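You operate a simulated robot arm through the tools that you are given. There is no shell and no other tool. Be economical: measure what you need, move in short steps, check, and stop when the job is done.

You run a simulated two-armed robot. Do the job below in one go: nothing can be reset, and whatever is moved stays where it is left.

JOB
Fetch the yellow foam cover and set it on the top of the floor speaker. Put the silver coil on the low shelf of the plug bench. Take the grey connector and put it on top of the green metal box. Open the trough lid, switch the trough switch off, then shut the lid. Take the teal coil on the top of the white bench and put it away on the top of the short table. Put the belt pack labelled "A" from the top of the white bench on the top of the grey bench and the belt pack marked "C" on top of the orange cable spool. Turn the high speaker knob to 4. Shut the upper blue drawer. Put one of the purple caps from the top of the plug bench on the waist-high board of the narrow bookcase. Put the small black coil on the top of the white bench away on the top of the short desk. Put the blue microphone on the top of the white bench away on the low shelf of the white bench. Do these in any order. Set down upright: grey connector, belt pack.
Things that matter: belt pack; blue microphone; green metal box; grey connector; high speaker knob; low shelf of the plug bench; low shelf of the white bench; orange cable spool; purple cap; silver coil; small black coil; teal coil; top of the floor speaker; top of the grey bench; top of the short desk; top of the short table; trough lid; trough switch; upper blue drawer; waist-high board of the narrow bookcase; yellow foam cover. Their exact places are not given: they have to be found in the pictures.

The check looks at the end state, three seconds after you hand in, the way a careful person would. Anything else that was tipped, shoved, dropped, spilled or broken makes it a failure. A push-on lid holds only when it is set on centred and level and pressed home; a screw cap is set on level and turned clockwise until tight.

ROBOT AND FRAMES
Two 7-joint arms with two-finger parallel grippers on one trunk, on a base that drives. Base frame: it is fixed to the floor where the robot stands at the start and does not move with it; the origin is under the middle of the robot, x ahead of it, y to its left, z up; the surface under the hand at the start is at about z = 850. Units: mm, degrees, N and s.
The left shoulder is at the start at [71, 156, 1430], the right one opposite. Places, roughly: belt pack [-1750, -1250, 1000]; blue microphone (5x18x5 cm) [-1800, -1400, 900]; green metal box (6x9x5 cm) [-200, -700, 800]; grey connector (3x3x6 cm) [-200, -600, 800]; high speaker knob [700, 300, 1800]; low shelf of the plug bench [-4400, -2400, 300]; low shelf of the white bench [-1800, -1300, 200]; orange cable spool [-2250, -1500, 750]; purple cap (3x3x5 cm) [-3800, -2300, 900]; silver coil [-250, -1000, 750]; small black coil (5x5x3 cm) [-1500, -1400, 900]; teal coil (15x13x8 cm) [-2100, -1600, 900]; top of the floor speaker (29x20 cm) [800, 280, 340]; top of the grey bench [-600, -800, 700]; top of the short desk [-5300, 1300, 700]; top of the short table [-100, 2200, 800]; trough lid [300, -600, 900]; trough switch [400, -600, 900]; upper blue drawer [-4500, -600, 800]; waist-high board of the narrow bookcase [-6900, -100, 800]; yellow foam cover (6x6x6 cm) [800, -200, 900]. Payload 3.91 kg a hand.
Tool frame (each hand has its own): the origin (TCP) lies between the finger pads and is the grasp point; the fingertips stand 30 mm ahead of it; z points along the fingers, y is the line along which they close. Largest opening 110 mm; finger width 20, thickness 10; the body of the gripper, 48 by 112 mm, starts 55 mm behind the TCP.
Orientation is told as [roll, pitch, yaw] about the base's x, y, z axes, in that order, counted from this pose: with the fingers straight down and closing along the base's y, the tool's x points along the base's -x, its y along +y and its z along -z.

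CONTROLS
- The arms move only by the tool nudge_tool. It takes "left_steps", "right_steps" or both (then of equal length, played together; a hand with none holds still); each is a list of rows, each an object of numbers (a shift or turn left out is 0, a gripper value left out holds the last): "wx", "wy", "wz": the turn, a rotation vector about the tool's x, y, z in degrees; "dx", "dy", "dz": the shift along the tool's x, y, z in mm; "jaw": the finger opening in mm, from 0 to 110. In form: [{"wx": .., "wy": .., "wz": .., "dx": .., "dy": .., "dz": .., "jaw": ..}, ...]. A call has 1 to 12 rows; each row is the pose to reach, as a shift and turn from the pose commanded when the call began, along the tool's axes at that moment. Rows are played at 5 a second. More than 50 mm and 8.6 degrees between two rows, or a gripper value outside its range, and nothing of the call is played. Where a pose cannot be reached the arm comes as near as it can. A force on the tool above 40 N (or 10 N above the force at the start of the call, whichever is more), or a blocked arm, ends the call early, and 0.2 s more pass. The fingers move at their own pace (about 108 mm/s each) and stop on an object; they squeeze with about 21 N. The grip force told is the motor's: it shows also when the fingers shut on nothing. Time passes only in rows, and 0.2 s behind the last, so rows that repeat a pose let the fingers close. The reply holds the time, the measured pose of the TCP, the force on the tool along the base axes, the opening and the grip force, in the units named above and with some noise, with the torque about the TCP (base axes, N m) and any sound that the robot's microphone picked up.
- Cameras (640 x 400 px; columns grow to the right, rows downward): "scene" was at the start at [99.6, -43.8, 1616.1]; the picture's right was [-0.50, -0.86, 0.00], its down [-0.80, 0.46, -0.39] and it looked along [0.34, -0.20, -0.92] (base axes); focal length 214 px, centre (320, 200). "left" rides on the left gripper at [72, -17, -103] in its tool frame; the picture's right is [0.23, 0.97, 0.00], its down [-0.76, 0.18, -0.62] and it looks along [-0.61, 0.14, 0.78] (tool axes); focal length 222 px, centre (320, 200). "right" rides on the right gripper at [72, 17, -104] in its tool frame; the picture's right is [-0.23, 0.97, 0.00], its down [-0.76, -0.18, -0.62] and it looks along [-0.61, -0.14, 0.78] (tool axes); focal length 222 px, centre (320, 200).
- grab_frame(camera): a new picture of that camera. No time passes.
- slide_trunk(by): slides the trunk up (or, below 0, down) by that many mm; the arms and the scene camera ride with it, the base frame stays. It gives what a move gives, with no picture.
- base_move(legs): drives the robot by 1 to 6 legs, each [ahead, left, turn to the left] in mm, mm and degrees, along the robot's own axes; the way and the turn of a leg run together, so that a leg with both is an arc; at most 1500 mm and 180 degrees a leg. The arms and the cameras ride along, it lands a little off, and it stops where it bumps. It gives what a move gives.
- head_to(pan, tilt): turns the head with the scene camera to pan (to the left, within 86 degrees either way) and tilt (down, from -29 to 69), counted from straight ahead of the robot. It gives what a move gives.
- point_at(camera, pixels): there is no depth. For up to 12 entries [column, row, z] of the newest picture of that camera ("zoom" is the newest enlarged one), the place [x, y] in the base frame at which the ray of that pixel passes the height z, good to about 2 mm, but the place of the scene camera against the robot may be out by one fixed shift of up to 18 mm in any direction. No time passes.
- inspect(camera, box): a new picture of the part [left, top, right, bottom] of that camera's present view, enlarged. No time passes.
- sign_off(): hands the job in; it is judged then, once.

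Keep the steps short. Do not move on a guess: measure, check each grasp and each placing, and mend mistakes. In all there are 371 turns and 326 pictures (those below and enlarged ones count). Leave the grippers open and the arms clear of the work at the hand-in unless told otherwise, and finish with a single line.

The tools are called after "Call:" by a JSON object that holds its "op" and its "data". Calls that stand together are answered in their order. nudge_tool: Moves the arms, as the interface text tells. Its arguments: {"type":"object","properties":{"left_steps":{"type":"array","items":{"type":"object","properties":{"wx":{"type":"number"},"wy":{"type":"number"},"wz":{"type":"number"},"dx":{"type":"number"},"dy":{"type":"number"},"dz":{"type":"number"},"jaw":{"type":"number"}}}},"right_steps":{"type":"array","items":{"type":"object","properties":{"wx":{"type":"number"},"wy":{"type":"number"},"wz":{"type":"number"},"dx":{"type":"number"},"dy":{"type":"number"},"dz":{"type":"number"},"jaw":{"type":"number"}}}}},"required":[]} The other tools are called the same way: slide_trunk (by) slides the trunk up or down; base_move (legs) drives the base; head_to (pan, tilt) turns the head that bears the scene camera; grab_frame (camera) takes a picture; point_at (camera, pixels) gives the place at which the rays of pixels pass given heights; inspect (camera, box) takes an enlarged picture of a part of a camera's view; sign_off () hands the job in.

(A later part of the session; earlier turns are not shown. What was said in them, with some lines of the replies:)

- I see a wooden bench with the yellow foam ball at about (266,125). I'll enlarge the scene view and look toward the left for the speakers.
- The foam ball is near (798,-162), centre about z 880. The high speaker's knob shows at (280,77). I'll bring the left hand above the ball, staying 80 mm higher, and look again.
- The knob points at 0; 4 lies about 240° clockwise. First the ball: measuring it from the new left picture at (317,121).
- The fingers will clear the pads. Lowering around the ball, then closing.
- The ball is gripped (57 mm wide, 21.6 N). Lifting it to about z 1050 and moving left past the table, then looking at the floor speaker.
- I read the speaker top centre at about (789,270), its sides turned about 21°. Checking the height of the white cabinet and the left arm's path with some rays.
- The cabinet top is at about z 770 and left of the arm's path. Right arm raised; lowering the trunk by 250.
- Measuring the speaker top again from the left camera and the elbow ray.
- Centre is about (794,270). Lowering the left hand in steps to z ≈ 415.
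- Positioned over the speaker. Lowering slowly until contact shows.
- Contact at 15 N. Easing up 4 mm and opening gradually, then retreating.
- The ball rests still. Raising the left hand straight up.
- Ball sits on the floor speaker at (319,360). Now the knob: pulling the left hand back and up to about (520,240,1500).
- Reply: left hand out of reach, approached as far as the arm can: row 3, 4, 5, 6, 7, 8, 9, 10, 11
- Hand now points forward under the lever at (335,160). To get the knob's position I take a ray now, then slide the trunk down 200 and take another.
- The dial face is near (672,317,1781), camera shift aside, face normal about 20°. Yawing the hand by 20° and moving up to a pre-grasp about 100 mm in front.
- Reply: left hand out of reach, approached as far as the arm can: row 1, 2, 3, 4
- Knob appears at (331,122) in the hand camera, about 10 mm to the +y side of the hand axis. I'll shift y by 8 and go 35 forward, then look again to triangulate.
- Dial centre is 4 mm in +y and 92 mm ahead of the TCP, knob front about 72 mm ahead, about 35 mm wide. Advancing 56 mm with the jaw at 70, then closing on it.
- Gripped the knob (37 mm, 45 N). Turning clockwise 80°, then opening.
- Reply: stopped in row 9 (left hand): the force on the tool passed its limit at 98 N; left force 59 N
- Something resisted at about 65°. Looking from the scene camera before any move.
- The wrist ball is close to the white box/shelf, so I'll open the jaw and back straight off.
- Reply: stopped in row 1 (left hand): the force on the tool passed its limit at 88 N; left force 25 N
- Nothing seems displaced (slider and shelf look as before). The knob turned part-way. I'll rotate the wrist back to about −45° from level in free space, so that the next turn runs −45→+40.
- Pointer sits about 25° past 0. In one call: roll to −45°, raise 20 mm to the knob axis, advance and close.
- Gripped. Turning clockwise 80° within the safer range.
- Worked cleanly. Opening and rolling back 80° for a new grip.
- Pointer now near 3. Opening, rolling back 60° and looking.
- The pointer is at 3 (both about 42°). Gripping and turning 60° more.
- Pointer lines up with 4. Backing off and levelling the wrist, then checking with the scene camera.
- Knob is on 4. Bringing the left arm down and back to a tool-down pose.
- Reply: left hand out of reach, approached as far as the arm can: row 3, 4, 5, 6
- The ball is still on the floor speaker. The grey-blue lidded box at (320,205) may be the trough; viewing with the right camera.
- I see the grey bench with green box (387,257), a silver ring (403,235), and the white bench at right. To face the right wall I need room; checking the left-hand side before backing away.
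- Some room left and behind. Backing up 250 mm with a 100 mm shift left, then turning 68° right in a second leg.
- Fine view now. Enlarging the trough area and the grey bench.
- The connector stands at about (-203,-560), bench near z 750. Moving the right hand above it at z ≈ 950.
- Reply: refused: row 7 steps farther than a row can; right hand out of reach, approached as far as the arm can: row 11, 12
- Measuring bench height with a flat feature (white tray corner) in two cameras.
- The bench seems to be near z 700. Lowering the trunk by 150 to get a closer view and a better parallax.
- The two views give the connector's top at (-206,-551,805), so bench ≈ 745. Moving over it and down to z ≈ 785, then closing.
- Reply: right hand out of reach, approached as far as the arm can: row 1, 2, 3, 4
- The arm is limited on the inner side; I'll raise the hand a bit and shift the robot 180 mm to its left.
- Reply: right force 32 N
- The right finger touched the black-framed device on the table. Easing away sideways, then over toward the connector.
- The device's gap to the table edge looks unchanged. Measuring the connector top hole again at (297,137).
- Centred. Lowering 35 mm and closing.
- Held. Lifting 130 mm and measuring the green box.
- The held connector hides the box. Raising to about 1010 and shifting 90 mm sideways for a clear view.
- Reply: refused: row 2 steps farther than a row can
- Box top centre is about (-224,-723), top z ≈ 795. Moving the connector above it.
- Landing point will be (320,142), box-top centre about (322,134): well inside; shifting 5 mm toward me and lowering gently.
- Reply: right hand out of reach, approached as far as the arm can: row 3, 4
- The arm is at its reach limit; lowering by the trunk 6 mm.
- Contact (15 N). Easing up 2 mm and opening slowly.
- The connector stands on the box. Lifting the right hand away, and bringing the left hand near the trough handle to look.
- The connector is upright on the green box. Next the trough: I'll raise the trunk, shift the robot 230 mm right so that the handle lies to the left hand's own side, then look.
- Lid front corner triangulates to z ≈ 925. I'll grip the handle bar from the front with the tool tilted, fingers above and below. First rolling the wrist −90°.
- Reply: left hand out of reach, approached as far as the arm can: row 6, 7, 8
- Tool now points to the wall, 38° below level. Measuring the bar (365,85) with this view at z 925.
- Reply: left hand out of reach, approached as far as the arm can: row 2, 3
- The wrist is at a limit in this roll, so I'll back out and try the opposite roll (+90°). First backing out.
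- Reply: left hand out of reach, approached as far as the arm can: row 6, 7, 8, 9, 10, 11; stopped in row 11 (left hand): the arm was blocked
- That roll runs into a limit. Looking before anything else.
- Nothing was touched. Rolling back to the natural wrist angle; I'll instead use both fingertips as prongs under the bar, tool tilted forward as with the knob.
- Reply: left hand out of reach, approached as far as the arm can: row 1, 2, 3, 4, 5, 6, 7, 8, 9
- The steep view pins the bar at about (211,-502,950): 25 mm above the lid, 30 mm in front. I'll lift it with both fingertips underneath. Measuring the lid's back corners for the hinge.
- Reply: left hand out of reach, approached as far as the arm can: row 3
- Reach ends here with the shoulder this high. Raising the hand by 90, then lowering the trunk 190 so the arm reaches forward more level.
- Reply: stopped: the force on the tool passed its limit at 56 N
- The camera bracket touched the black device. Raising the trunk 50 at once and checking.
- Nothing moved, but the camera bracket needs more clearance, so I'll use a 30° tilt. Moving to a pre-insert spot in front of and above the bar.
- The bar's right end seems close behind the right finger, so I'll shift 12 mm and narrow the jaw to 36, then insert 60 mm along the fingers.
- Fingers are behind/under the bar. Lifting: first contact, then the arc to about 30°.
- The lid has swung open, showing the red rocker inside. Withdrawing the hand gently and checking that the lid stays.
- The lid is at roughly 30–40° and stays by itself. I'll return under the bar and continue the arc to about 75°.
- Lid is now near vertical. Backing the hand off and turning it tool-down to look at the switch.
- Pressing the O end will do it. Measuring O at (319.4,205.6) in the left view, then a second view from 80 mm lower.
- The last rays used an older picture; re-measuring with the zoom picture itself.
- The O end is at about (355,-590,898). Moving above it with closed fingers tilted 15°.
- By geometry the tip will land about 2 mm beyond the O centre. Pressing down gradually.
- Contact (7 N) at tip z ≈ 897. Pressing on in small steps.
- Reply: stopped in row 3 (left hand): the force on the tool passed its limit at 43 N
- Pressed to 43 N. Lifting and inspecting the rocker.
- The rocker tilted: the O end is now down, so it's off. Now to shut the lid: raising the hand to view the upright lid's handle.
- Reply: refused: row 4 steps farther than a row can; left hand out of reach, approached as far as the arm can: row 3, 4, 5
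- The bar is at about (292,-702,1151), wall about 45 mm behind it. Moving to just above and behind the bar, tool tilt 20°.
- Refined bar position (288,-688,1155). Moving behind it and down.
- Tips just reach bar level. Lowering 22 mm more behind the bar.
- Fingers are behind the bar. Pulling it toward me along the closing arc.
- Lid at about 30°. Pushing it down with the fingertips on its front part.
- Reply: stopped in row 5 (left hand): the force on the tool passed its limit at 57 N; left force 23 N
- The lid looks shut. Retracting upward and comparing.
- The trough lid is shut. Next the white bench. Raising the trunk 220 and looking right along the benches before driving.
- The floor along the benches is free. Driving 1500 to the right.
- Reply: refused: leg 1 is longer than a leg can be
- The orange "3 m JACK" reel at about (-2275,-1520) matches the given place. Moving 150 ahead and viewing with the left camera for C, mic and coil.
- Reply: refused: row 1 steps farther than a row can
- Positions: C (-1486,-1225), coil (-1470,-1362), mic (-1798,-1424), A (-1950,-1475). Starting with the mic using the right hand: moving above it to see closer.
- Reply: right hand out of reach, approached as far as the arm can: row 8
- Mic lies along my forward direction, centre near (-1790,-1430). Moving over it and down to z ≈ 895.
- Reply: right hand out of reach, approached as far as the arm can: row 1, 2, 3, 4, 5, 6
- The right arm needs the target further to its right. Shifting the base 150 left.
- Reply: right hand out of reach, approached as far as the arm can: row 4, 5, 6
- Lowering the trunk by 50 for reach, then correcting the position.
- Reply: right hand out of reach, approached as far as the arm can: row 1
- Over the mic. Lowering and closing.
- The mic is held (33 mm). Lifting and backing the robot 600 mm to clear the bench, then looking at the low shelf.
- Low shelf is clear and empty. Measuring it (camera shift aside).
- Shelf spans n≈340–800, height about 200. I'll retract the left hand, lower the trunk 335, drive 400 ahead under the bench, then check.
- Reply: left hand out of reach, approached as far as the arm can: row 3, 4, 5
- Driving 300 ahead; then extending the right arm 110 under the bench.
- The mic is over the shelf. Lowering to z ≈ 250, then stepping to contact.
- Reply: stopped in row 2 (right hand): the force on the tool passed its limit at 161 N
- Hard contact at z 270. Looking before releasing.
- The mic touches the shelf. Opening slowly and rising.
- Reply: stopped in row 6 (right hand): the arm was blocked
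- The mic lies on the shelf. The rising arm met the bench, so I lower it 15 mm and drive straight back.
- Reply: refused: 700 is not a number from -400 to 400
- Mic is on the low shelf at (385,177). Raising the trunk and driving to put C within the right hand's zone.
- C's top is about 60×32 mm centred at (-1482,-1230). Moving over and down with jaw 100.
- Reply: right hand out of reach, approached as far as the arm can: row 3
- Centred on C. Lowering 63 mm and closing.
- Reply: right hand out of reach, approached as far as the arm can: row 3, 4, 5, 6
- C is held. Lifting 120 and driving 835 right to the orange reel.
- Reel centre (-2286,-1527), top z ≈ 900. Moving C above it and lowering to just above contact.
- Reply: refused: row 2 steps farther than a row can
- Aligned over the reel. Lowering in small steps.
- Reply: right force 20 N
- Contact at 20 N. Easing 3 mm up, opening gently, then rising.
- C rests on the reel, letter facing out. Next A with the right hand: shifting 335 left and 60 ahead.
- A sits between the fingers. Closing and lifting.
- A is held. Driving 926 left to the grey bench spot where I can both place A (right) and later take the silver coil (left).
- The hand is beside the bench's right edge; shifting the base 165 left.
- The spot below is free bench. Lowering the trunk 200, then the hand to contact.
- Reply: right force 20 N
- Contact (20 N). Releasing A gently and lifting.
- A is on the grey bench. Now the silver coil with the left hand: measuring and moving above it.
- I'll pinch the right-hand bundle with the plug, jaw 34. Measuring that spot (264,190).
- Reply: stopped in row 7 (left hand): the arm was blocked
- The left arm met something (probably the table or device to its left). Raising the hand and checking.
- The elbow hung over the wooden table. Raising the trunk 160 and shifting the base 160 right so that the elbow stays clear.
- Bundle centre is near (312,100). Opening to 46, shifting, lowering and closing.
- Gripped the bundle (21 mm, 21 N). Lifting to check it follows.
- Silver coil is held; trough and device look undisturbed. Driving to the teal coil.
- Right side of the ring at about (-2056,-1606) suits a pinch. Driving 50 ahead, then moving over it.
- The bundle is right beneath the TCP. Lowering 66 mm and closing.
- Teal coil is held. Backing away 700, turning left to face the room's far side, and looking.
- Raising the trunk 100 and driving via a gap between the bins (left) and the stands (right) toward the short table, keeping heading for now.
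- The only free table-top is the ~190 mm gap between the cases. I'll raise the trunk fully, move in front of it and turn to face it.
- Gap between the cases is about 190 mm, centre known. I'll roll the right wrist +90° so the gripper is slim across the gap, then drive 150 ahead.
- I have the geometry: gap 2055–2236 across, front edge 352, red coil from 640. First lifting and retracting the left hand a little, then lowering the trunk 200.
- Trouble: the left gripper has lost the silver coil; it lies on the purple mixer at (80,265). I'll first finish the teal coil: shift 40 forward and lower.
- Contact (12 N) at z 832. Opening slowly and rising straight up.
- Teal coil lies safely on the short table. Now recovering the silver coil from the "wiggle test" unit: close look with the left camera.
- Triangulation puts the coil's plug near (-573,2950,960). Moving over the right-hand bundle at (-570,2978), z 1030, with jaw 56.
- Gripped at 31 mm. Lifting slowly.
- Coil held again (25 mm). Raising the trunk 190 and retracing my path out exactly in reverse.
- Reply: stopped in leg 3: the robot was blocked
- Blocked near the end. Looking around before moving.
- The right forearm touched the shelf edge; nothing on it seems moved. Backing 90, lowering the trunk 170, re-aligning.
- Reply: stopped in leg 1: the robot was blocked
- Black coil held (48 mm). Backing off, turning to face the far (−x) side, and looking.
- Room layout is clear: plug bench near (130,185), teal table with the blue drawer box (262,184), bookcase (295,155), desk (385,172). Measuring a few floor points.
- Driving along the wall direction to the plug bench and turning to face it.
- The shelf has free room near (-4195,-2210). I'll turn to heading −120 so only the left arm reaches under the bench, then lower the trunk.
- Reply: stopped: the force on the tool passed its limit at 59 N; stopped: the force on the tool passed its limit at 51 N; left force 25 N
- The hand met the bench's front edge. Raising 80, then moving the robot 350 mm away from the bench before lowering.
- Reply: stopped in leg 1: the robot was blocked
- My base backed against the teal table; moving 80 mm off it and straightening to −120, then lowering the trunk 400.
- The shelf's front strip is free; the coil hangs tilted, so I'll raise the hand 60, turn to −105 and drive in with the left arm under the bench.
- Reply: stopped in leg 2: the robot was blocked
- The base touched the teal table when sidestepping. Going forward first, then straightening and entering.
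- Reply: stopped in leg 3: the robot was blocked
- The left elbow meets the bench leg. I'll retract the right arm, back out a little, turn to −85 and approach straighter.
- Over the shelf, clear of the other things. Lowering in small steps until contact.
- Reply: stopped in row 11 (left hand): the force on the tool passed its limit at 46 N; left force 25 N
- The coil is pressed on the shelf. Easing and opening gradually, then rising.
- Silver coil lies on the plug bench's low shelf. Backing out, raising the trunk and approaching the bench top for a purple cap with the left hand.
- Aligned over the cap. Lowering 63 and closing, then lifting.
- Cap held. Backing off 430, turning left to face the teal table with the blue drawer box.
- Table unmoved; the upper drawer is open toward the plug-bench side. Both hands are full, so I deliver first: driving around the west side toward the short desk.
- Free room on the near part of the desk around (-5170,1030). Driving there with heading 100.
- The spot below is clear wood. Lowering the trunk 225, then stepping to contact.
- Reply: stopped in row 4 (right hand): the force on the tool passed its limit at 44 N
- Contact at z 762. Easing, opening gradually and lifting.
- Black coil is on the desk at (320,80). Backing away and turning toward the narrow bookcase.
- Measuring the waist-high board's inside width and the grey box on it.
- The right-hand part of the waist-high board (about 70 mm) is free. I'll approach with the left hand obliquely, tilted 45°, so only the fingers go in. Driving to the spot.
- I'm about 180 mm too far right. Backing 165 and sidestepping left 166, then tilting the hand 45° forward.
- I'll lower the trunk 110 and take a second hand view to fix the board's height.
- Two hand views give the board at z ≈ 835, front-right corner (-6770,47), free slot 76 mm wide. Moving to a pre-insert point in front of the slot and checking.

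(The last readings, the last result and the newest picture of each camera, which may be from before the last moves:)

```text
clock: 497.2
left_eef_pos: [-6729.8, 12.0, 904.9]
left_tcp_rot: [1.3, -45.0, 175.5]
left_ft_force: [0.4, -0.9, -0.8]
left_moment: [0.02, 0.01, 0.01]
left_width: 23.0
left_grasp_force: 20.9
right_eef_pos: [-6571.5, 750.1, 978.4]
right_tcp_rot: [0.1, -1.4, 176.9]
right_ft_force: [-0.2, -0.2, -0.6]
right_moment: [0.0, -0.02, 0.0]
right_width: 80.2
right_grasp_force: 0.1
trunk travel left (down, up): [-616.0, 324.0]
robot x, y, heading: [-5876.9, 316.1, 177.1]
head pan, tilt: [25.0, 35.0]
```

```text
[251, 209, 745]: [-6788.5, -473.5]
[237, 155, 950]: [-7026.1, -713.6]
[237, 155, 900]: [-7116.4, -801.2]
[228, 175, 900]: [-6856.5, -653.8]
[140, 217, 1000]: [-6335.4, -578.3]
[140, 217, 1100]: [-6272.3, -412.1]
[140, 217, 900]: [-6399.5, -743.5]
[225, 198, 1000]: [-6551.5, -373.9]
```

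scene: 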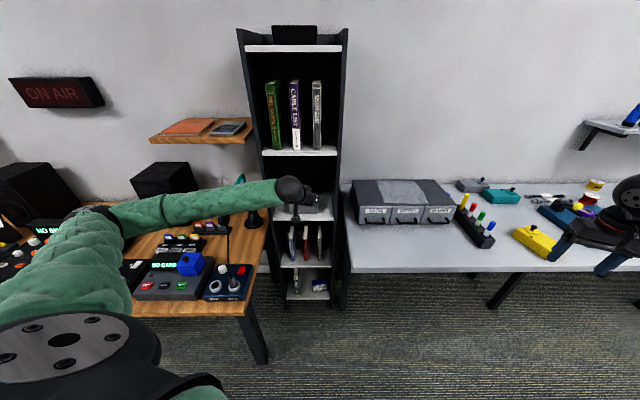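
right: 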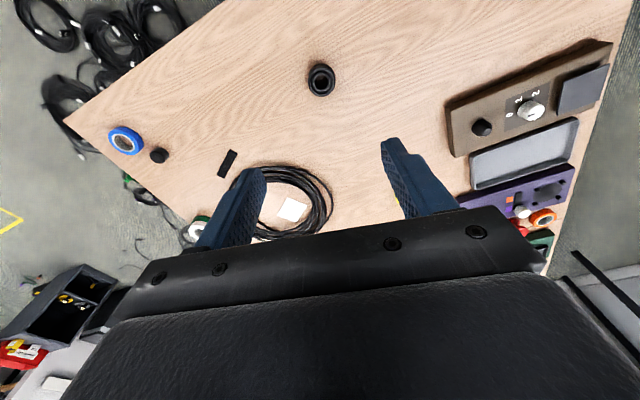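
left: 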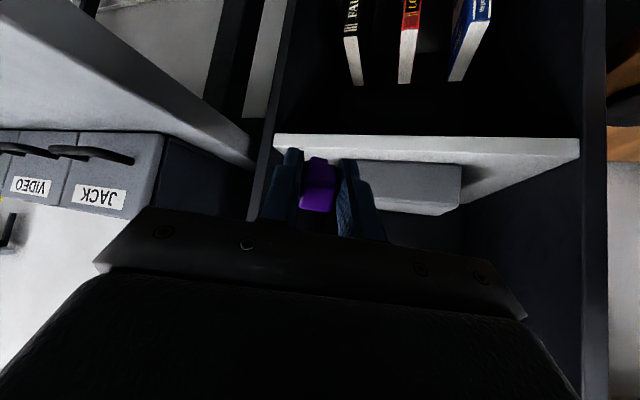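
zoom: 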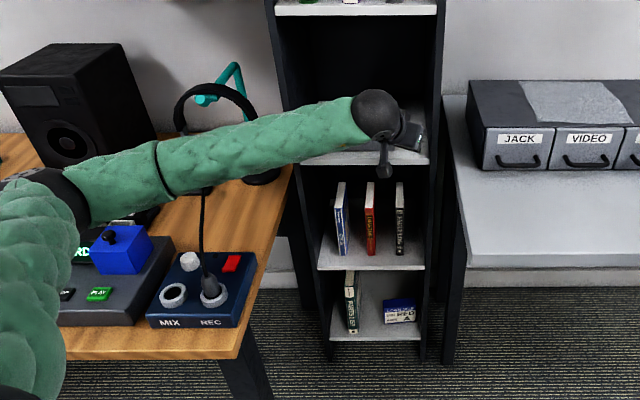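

The forearm is far from the headphones. Inserting the fingers into the slot above the board.

Call:
{"op": "nudge_tool", "data": {"left_steps": [{"dx": -14, "dy": 9, "dz": 14}, {"dx": -28, "dy": 18, "dz": 28}, {"dx": -42, "dy": 27, "dz": 42}]}}

Call:
{"op": "inspect", "data": {"camera": "left", "box": [200, 90, 520, 270]}}

```text
clock: 498.0
left_eef_pos: [-6787.7, -9.4, 904.5]
left_tcp_rot: [1.3, -45.0, 175.5]
left_ft_force: [-0.5, 0.3, -0.3]
left_moment: [-0.01, 0.03, 0.0]
left_width: 22.8
left_grasp_force: 20.1
right_eef_pos: [-6571.0, 751.0, 979.5]
right_tcp_rot: [0.1, -1.4, 176.8]
right_ft_force: [0.3, -0.6, 0.1]
right_moment: [-0.04, -0.02, -0.04]
right_width: 80.0
right_grasp_force: 0.1
trunk travel left (down, up): [-616.0, 324.0]
robot x, y, heading: [-5876.7, 317.4, 177.0]
head pan, tilt: [25.0, 35.0]
```

```text
2.00 times, centred on (360, 180) of left
```

zoom: 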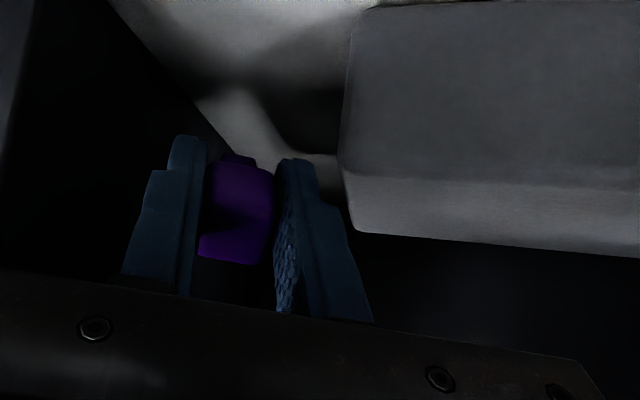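

By geometry I'm 51 mm from the side panel and 25 mm from the box; shifting 12 mm right, then lowering to contact.

Call:
{"op": "nudge_tool", "data": {"left_steps": [{"dx": -4, "dy": -11, "dz": 4}, {"dx": 3, "dy": -11, "dz": 11}, {"dx": 10, "dy": -11, "dz": 18}, {"dx": 15, "dy": -11, "dz": 23}, {"dx": 18, "dy": -11, "dz": 26}]}}

```text
clock: 499.2
left_eef_pos: [-6793.8, 3.7, 873.3]
left_tcp_rot: [1.4, -45.1, 175.5]
left_ft_force: [-0.2, 0.1, -0.2]
left_moment: [-0.02, 0.03, -0.01]
left_width: 22.8
left_grasp_force: 21.3
right_eef_pos: [-6571.1, 751.0, 980.8]
right_tcp_rot: [0.1, -1.4, 177.0]
right_ft_force: [0.1, 0.0, -0.5]
right_moment: [0.0, 0.01, 0.01]
right_width: 79.9
right_grasp_force: 0.0
trunk travel left (down, up): [-616.0, 324.0]
robot x, y, heading: [-5878.6, 316.8, 176.7]
head pan, tilt: [25.0, 35.0]
```

Call:
{"op": "nudge_tool", "data": {"left_steps": [{"dx": 1.5, "dz": 1.5}, {"dx": 3, "dz": 3}, {"dx": 4.5, "dz": 4.5}, {"dx": 6, "dz": 6}, {"dx": 7.5, "dz": 7.5}, {"dx": 9, "dz": 9}, {"dx": 10.5, "dz": 10.5}, {"dx": 12, "dz": 12}]}}

Call:
{"op": "inspect", "data": {"camera": "left", "box": [200, 70, 520, 250]}}

```text
clock: 500.8
left_eef_pos: [-6795.9, 2.7, 868.8]
left_tcp_rot: [1.1, -45.8, 175.6]
left_ft_force: [4.9, 1.0, 20.7]
left_moment: [0.38, 0.12, -0.26]
left_width: 23.1
left_grasp_force: 21.3
right_eef_pos: [-6570.6, 750.0, 979.5]
right_tcp_rot: [0.2, -1.5, 176.8]
right_ft_force: [-0.2, -0.5, 0.5]
right_moment: [0.0, -0.03, 0.02]
right_width: 79.9
right_grasp_force: 0.2
trunk travel left (down, up): [-616.0, 324.0]
robot x, y, heading: [-5880.2, 314.9, 176.8]
head pan, tilt: [25.0, 35.0]
stopped in row 7 (left hand): the force on the tool passed its limit at 42 N (the readings are from after the stop); the commanded pose is now the measured one
```

```text
2.00 times, centred on (360, 160) of left
```

zoom: 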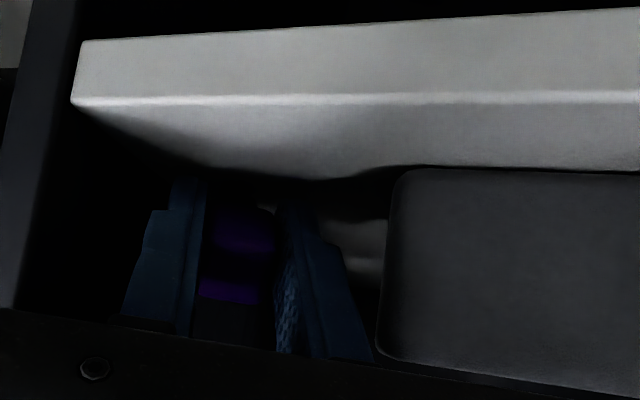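

The cap's stem rests on the board. Easing 2 mm and opening to 34, then withdrawing straight back along the fingers.

Call:
{"op": "nudge_tool", "data": {"left_steps": [{"dx": -2, "dz": -2}, {"dx": -2, "dz": -2, "jaw": 28}, {"dx": -2, "dz": -2, "jaw": 33}, {"dx": -2, "dz": -2, "jaw": 36}, {"dx": -4, "dz": -15, "jaw": 36}, {"dx": -6, "dz": -40}, {"dx": -8, "dz": -75}, {"dx": -10, "dz": -115}]}}

Call:
{"op": "inspect", "data": {"camera": "left", "box": [200, 20, 520, 250]}}

```text
clock: 502.6
left_eef_pos: [-6721.1, -1.1, 952.9]
left_tcp_rot: [1.3, -45.4, 175.6]
left_ft_force: [0.5, 0.7, -0.1]
left_moment: [-0.01, 0.01, 0.0]
left_width: 36.0
left_grasp_force: 0.1
right_eef_pos: [-6569.4, 750.6, 980.8]
right_tcp_rot: [0.1, -1.4, 176.9]
right_ft_force: [0.6, -0.4, 0.2]
right_moment: [0.02, 0.01, 0.0]
right_width: 80.1
right_grasp_force: 0.1
trunk travel left (down, up): [-616.0, 324.0]
robot x, y, heading: [-5874.9, 315.1, 176.8]
head pan, tilt: [25.0, 35.0]
```

```text
1.74 times, centred on (360, 135) of left
```

zoom: 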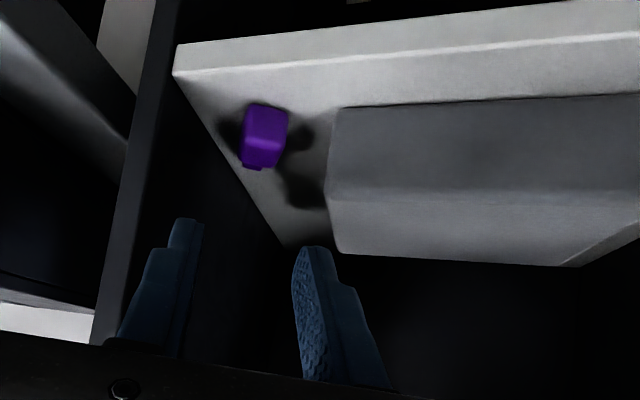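

The purple cap lies on the waist-high board. Now back to the drawer: raising the trunk and driving round to the plug-bench side of the teal table.

Call:
{"op": "slide_trunk", "data": {"by": 110}}

Call:
{"op": "base_move", "data": {"legs": [[-400, 0, 0], [0, 0, -65], [-1075, 527, 0], [-917, -713, 0]]}}

Call:
{"op": "head_to", "data": {"pan": -10, "tilt": 45}}

Call:
{"op": "grab_frame", "data": {"camera": "scene"}}

```text
clock: 504.0
left_eef_pos: [-6723.3, -2.0, 1062.0]
left_tcp_rot: [1.3, -45.5, 175.6]
left_ft_force: [0.4, 0.1, 0.1]
left_moment: [0.01, 0.03, -0.05]
left_width: 35.7
left_grasp_force: 0.0
right_eef_pos: [-6570.6, 751.3, 1089.3]
right_tcp_rot: [0.0, -1.4, 176.9]
right_ft_force: [-0.7, -1.0, -0.2]
right_moment: [-0.05, 0.01, -0.01]
right_width: 79.9
right_grasp_force: 0.1
trunk travel left (down, up): [-726.0, 214.0]
robot x, y, heading: [-5876.0, 313.8, 176.7]
head pan, tilt: [25.0, 35.0]
```

```text
clock: 520.5
left_eef_pos: [-5169.2, -861.3, 1062.7]
left_tcp_rot: [1.2, -45.5, 114.0]
left_ft_force: [0.1, 0.3, -0.5]
left_moment: [-0.02, -0.02, -0.01]
left_width: 35.9
left_grasp_force: 0.0
right_eef_pos: [-4435.5, -635.5, 1089.9]
right_tcp_rot: [0.1, -1.5, 115.5]
right_ft_force: [0.1, 0.4, 0.6]
right_moment: [0.03, 0.03, -0.03]
right_width: 80.1
right_grasp_force: 0.0
trunk travel left (down, up): [-726.0, 214.0]
robot x, y, heading: [-4492.2, -1453.2, 115.2]
head pan, tilt: [25.0, 35.0]
```

```text
clock: 521.6
left_eef_pos: [-5169.1, -861.6, 1061.4]
left_tcp_rot: [1.1, -45.6, 114.1]
left_ft_force: [0.5, -0.3, 0.2]
left_moment: [0.01, -0.01, -0.04]
left_width: 35.8
left_grasp_force: 0.1
right_eef_pos: [-4436.1, -636.6, 1088.2]
right_tcp_rot: [0.1, -1.4, 115.4]
right_ft_force: [-0.1, 0.3, 0.9]
right_moment: [0.01, 0.0, -0.01]
right_width: 79.9
right_grasp_force: 0.0
trunk travel left (down, up): [-726.0, 214.0]
robot x, y, heading: [-4487.6, -1451.2, 115.4]
head pan, tilt: [-10.0, 45.0]
```

```text
54 pictures are left
```

scene: 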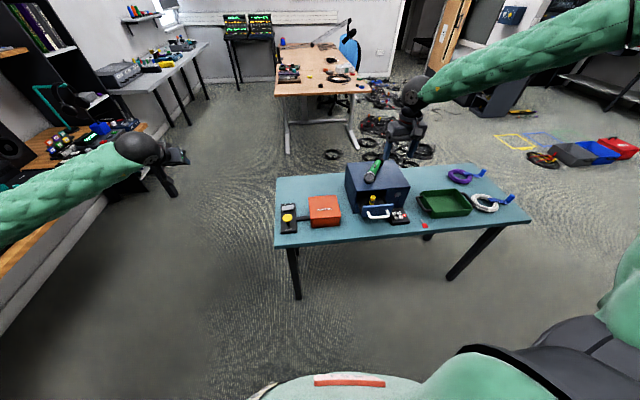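

Call:
{"op": "inspect", "data": {"camera": "scene", "box": [320, 140, 460, 240]}}

Call:
{"op": "grab_frame", "data": {"camera": "right"}}

```text
4.00 times, centred on (390, 190) of scene
```

zoom: 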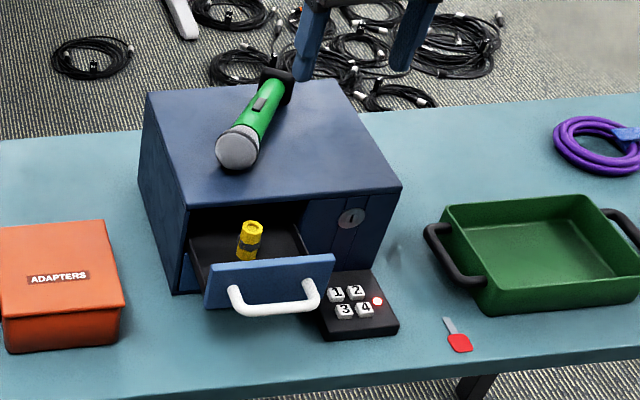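

```text
52 pictures are left
```

right: 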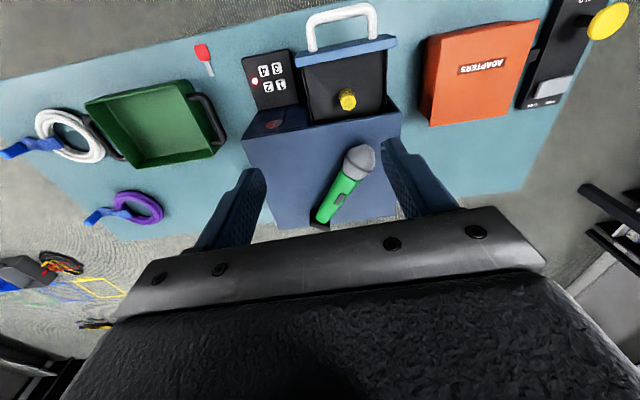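

Call:
{"op": "point_at", "data": {"camera": "right", "pixels": [[347, 50, 800], [347, 50, 850], [342, 12, 800], [342, 12, 850], [245, 142, 900], [400, 120, 900], [325, 48, 800]]}}

Call:
{"op": "point_at", "data": {"camera": "scene", "pixels": [[377.5, 206, 800], [377.5, 206, 850], [379, 216, 800], [379, 216, 850], [336, 163, 900], [390, 188, 900]]}}

```text
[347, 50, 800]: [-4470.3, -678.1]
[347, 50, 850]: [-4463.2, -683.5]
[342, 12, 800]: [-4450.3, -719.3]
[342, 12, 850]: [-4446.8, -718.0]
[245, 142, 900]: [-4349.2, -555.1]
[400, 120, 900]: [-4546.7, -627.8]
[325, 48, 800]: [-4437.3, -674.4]
```

```text
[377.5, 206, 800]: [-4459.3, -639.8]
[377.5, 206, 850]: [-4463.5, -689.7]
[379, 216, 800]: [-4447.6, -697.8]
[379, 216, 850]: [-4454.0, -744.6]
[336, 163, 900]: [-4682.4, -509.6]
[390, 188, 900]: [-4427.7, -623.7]
```

The handle bar is at about (-4450,-718,821), drawer out by about 80 mm. Moving the right hand in front of the handle with closed fingers.

Call:
{"op": "nudge_tool", "data": {"right_steps": [{"dx": 40, "dy": 17, "wy": 1.4, "jaw": 0}, {"dx": 84, "dy": 35, "wy": 1.4}, {"dx": 127, "dy": 53, "wy": 1.4}]}}

Call:
{"op": "slide_trunk", "data": {"by": -150}}

Call:
{"op": "nudge_tool", "data": {"right_steps": [{"dz": 40}, {"dz": 80}, {"dz": 106}]}}

Call:
{"op": "grab_frame", "data": {"camera": "right"}}

Call:
{"op": "inspect", "data": {"camera": "scene", "box": [320, 120, 460, 240]}}

```text
clock: 522.4
left_eef_pos: [-5169.3, -861.2, 1062.9]
left_tcp_rot: [1.2, -45.6, 114.1]
left_ft_force: [0.6, 0.1, 0.2]
left_moment: [0.03, 0.05, 0.02]
left_width: 35.8
left_grasp_force: 0.1
right_eef_pos: [-4428.6, -769.1, 1084.6]
right_tcp_rot: [0.2, -0.2, 115.3]
right_ft_force: [0.3, -1.1, 0.4]
right_moment: [0.01, 0.04, 0.01]
right_width: 0.0
right_grasp_force: 21.1
trunk travel left (down, up): [-726.0, 214.0]
robot x, y, heading: [-4487.2, -1451.5, 115.4]
head pan, tilt: [-10.0, 45.0]
```

```text
clock: 524.1
left_eef_pos: [-5169.8, -862.1, 912.7]
left_tcp_rot: [1.1, -45.5, 114.1]
left_ft_force: [0.1, 0.0, -0.1]
left_moment: [-0.04, -0.04, 0.06]
left_width: 36.1
left_grasp_force: 0.1
right_eef_pos: [-4428.2, -768.0, 934.7]
right_tcp_rot: [0.1, -0.1, 115.4]
right_ft_force: [-0.2, -0.1, 0.2]
right_moment: [0.01, -0.01, 0.0]
right_width: 0.0
right_grasp_force: 20.8
trunk travel left (down, up): [-576.0, 364.0]
robot x, y, heading: [-4485.9, -1452.8, 115.1]
head pan, tilt: [-10.0, 45.0]
```

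```text
clock: 524.9
left_eef_pos: [-5168.2, -860.8, 910.8]
left_tcp_rot: [1.2, -45.5, 114.0]
left_ft_force: [-1.0, -0.1, 0.2]
left_moment: [0.02, 0.01, 0.02]
left_width: 35.9
left_grasp_force: 0.0
right_eef_pos: [-4429.2, -769.6, 827.1]
right_tcp_rot: [0.1, 0.1, 115.4]
right_ft_force: [0.5, 0.4, 0.2]
right_moment: [-0.01, -0.01, -0.01]
right_width: 0.2
right_grasp_force: 21.5
trunk travel left (down, up): [-576.0, 364.0]
robot x, y, heading: [-4487.1, -1455.2, 115.2]
head pan, tilt: [-10.0, 45.0]
```

```text
51 pictures are left
```

right: 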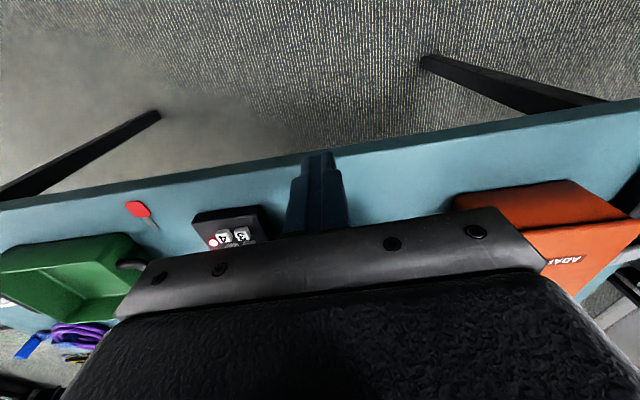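

```text
3.33 times, centred on (390, 180) of scene
```

zoom: 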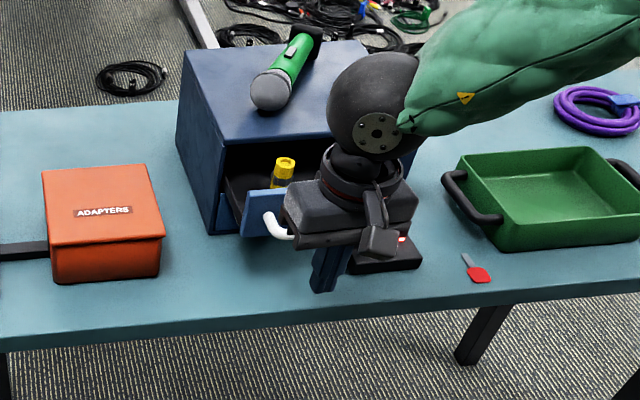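

Aligned with the handle. Pushing along the drawer's axis in short steps, stopping on force.

Call:
{"op": "nudge_tool", "data": {"right_steps": [{"dx": -25, "dy": -2.4}, {"dx": -38, "dy": -3.6}, {"dx": -48, "dy": -4.5}, {"dx": -58, "dy": -5.5}, {"dx": -68, "dy": -6.4}, {"dx": -78, "dy": -7.3}, {"dx": -88, "dy": -8.3}, {"dx": -98, "dy": -9.2}, {"dx": -106, "dy": -10}, {"dx": -112, "dy": -10.5}]}}

Call:
{"op": "inspect", "data": {"camera": "scene", "box": [320, 120, 460, 240]}}

```text
clock: 527.1
left_eef_pos: [-5170.3, -861.8, 912.2]
left_tcp_rot: [1.2, -45.4, 114.0]
left_ft_force: [0.6, 0.7, 0.5]
left_moment: [0.03, -0.01, 0.02]
left_width: 36.1
left_grasp_force: 0.1
right_eef_pos: [-4467.1, -662.3, 829.2]
right_tcp_rot: [0.0, -0.1, 115.4]
right_ft_force: [-0.5, 0.5, 0.2]
right_moment: [-0.02, -0.01, -0.03]
right_width: 0.0
right_grasp_force: 21.1
trunk travel left (down, up): [-576.0, 364.0]
robot x, y, heading: [-4486.9, -1452.0, 115.3]
head pan, tilt: [-10.0, 45.0]
```

```text
3.33 times, centred on (390, 180) of scene
```

zoom: 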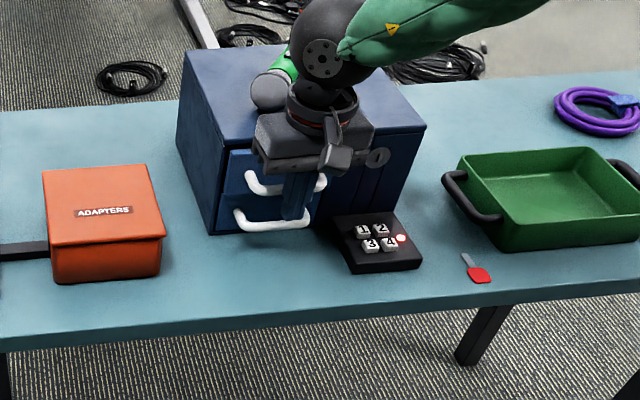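

Nearly shut. Pushing on in small steps to the stop.

Call:
{"op": "nudge_tool", "data": {"right_steps": [{"dx": -5, "dy": -0.5}, {"dx": -10, "dy": -1}, {"dx": -15, "dy": -1.4}, {"dx": -20, "dy": -2}, {"dx": -25, "dy": -2.4}, {"dx": -30, "dy": -3}]}}

Call:
{"op": "inspect", "data": {"camera": "scene", "box": [330, 130, 430, 220]}}

```text
clock: 528.0
left_eef_pos: [-5168.0, -860.7, 912.6]
left_tcp_rot: [1.2, -45.6, 114.0]
left_ft_force: [0.2, 0.6, 0.1]
left_moment: [-0.02, 0.01, 0.01]
left_width: 36.0
left_grasp_force: 0.1
right_eef_pos: [-4471.6, -652.9, 826.1]
right_tcp_rot: [0.0, 0.5, 115.4]
right_ft_force: [3.8, -17.3, 9.6]
right_moment: [0.18, -0.05, -0.2]
right_width: 0.1
right_grasp_force: 21.2
trunk travel left (down, up): [-576.0, 364.0]
robot x, y, heading: [-4487.8, -1449.8, 115.5]
head pan, tilt: [-10.0, 45.0]
stopped in row 4 (right hand): the force on the tool passed its limit at 46 N (the readings are from after the stop); the commanded pose is now the measured one
```

```text
4.44 times, centred on (380, 175) of scene
```

zoom: 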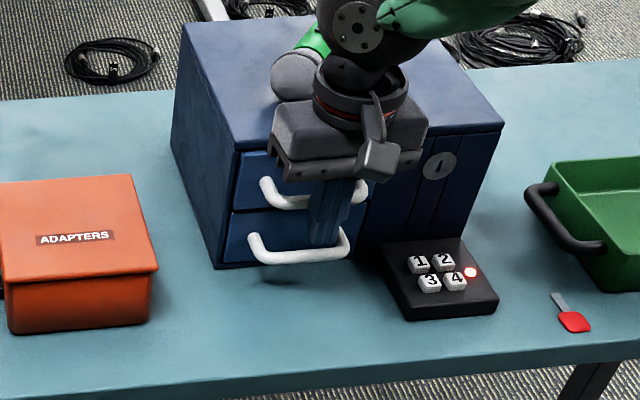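

The drawer hit its stop, flush with the lower one. Pulling the hand back and up, then checking.

Call:
{"op": "nudge_tool", "data": {"right_steps": [{"dx": 30}, {"dx": 70}, {"dx": 115}, {"dx": 115, "dz": -45, "jaw": 60}, {"dx": 115, "dz": -90}, {"dx": 115, "dz": -135}, {"dx": 150, "dz": -180}]}}

Call:
{"op": "inspect", "data": {"camera": "scene", "box": [320, 130, 460, 240]}}

```text
refused: row 7 steps farther than a row can; nothing moved
```

```text
3.64 times, centred on (390, 185) of scene
```

zoom: 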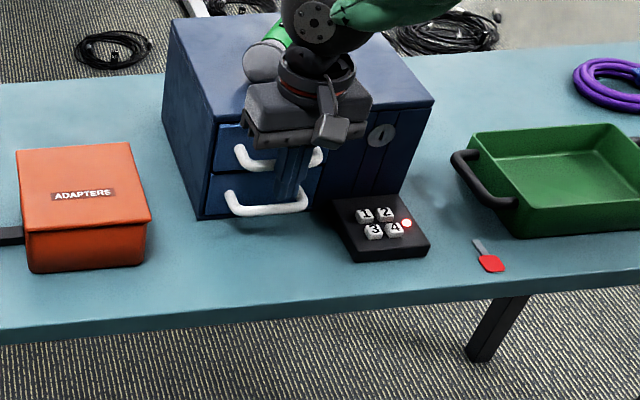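

Call:
{"op": "nudge_tool", "data": {"right_steps": [{"dx": 30}, {"dx": 70}, {"dx": 115}, {"dx": 115, "dz": -45, "jaw": 60}, {"dx": 115, "dz": -90}, {"dx": 115, "dz": -135}, {"dx": 115, "dz": -180}]}}

Call:
{"op": "inspect", "data": {"camera": "scene", "box": [320, 130, 460, 240]}}

```text
clock: 529.6
left_eef_pos: [-5169.0, -862.3, 912.8]
left_tcp_rot: [1.2, -45.5, 114.1]
left_ft_force: [0.3, -1.4, -0.1]
left_moment: [0.0, 0.01, 0.04]
left_width: 36.2
left_grasp_force: 0.1
right_eef_pos: [-4422.4, -753.4, 1008.7]
right_tcp_rot: [0.2, 0.5, 115.4]
right_ft_force: [-0.9, -0.4, 0.1]
right_moment: [-0.01, 0.0, -0.01]
right_width: 60.1
right_grasp_force: 0.1
trunk travel left (down, up): [-576.0, 364.0]
robot x, y, heading: [-4484.5, -1450.1, 115.0]
head pan, tilt: [-10.0, 45.0]
```

```text
3.64 times, centred on (390, 185) of scene
```

zoom: 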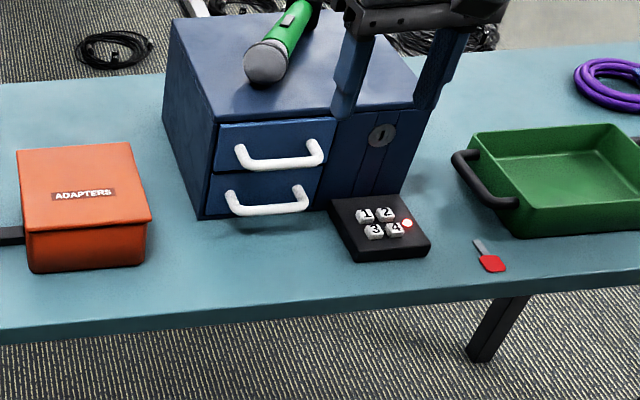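

The upper drawer is shut and the mic on the box untouched. Backing clear of the table and opening both grippers.

Call:
{"op": "base_move", "data": {"legs": [[-120, 0, 0]]}}

Call:
{"op": "nudge_tool", "data": {"left_steps": [{"jaw": 100}, {"jaw": 100}, {"jaw": 100}], "right_steps": [{"jaw": 100}, {"jaw": 100, "dx": 40}, {"jaw": 100, "dx": 80}]}}

Call:
{"op": "grab_frame", "data": {"camera": "scene"}}

```text
clock: 530.9
left_eef_pos: [-5118.5, -972.0, 912.8]
left_tcp_rot: [1.3, -45.6, 114.3]
left_ft_force: [0.2, -0.7, -0.1]
left_moment: [0.0, 0.02, -0.04]
left_width: 35.9
left_grasp_force: 0.1
right_eef_pos: [-4374.3, -861.0, 1008.4]
right_tcp_rot: [0.1, 0.4, 115.6]
right_ft_force: [0.2, -1.2, 0.2]
right_moment: [0.02, 0.02, 0.02]
right_width: 60.2
right_grasp_force: 0.1
trunk travel left (down, up): [-576.0, 364.0]
robot x, y, heading: [-4437.7, -1564.4, 115.4]
head pan, tilt: [-10.0, 45.0]
```

```text
clock: 531.7
left_eef_pos: [-5119.6, -972.5, 912.6]
left_tcp_rot: [1.1, -45.6, 114.2]
left_ft_force: [0.3, 0.1, 0.2]
left_moment: [0.0, -0.02, -0.02]
left_width: 99.8
left_grasp_force: 0.1
right_eef_pos: [-4340.5, -932.4, 1012.1]
right_tcp_rot: [0.1, 0.4, 115.7]
right_ft_force: [0.1, -0.2, -0.2]
right_moment: [0.0, -0.01, 0.01]
right_width: 99.8
right_grasp_force: 0.1
trunk travel left (down, up): [-576.0, 364.0]
robot x, y, heading: [-4439.6, -1559.0, 115.3]
head pan, tilt: [-10.0, 45.0]
```

```text
45 pictures are left
```

scene: 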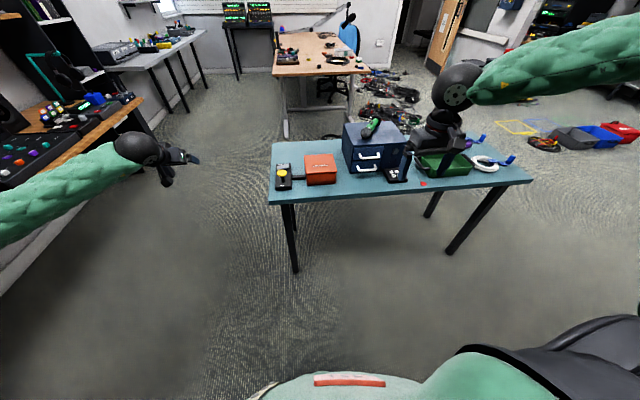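

One last check of the far benches: driving along the corridor to view the white bench, wall shelf and trough.

Call:
{"op": "base_move", "data": {"legs": [[0, 0, -93], [1500, 120, 0], [900, 150, 0]]}}

Call:
{"op": "head_to", "data": {"pan": -60, "tilt": 22}}

Call:
{"op": "grab_frame", "data": {"camera": "scene"}}

```text
refused: leg 2 is longer than a leg can be; nothing moved
```

```text
clock: 532.9
left_eef_pos: [-5119.9, -970.7, 910.4]
left_tcp_rot: [1.2, -45.6, 114.2]
left_ft_force: [0.9, 0.0, 0.2]
left_moment: [0.02, -0.02, -0.01]
left_width: 99.9
left_grasp_force: 0.1
right_eef_pos: [-4341.3, -932.1, 1011.7]
right_tcp_rot: [0.1, 0.4, 115.5]
right_ft_force: [0.3, 0.1, -0.1]
right_moment: [-0.02, 0.0, 0.02]
right_width: 100.0
right_grasp_force: 0.1
trunk travel left (down, up): [-576.0, 364.0]
robot x, y, heading: [-4437.0, -1563.1, 115.5]
head pan, tilt: [-60.0, 22.0]
```

```text
44 pictures are left
```

scene: 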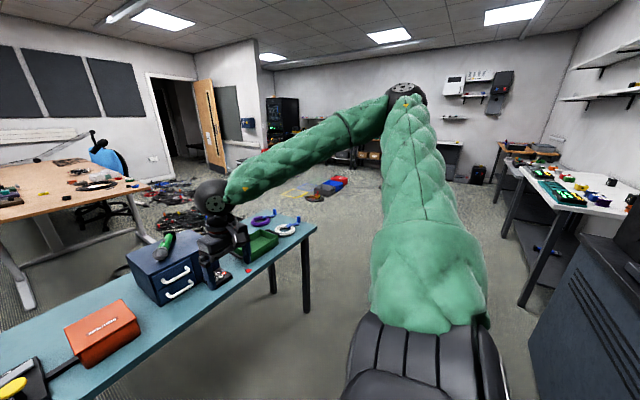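

Call:
{"op": "inspect", "data": {"camera": "scene", "box": [430, 60, 640, 260]}}

Call:
{"op": "inspect", "data": {"camera": "scene", "box": [560, 150, 640, 220]}}

```text
2.00 times, centred on (535, 160) of scene
```

zoom: 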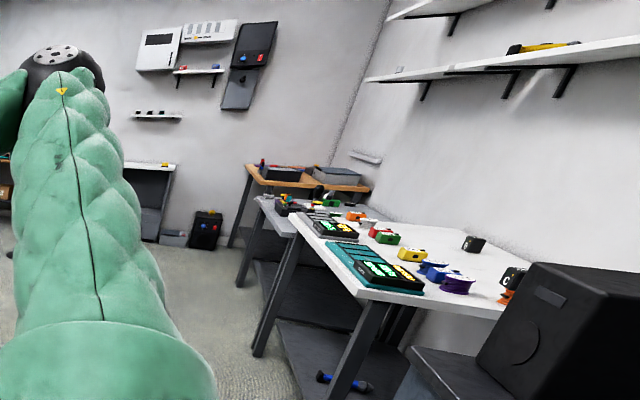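

```text
5.71 times, centred on (600, 185) of scene
```

zoom: 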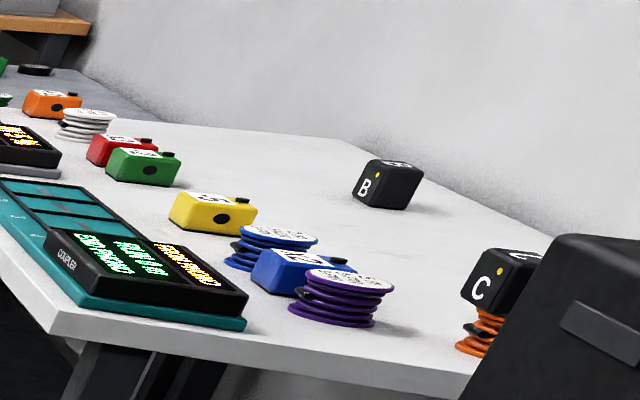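

C still stands on the orange reel, the mic is on the low shelf, the trough is shut, the foam cover is on the floor speaker, and the arms are clear with grippers open. Handing in.

Call:
{"op": "sign_off", "data": {}}

```text
The job is handed in.
```

All the listed tasks are done and the job is handed in; along the way I dropped the silver coil once (since recovered) and bumped a few fixtures, with nothing visibly displaced in the pictures I took afterwards.
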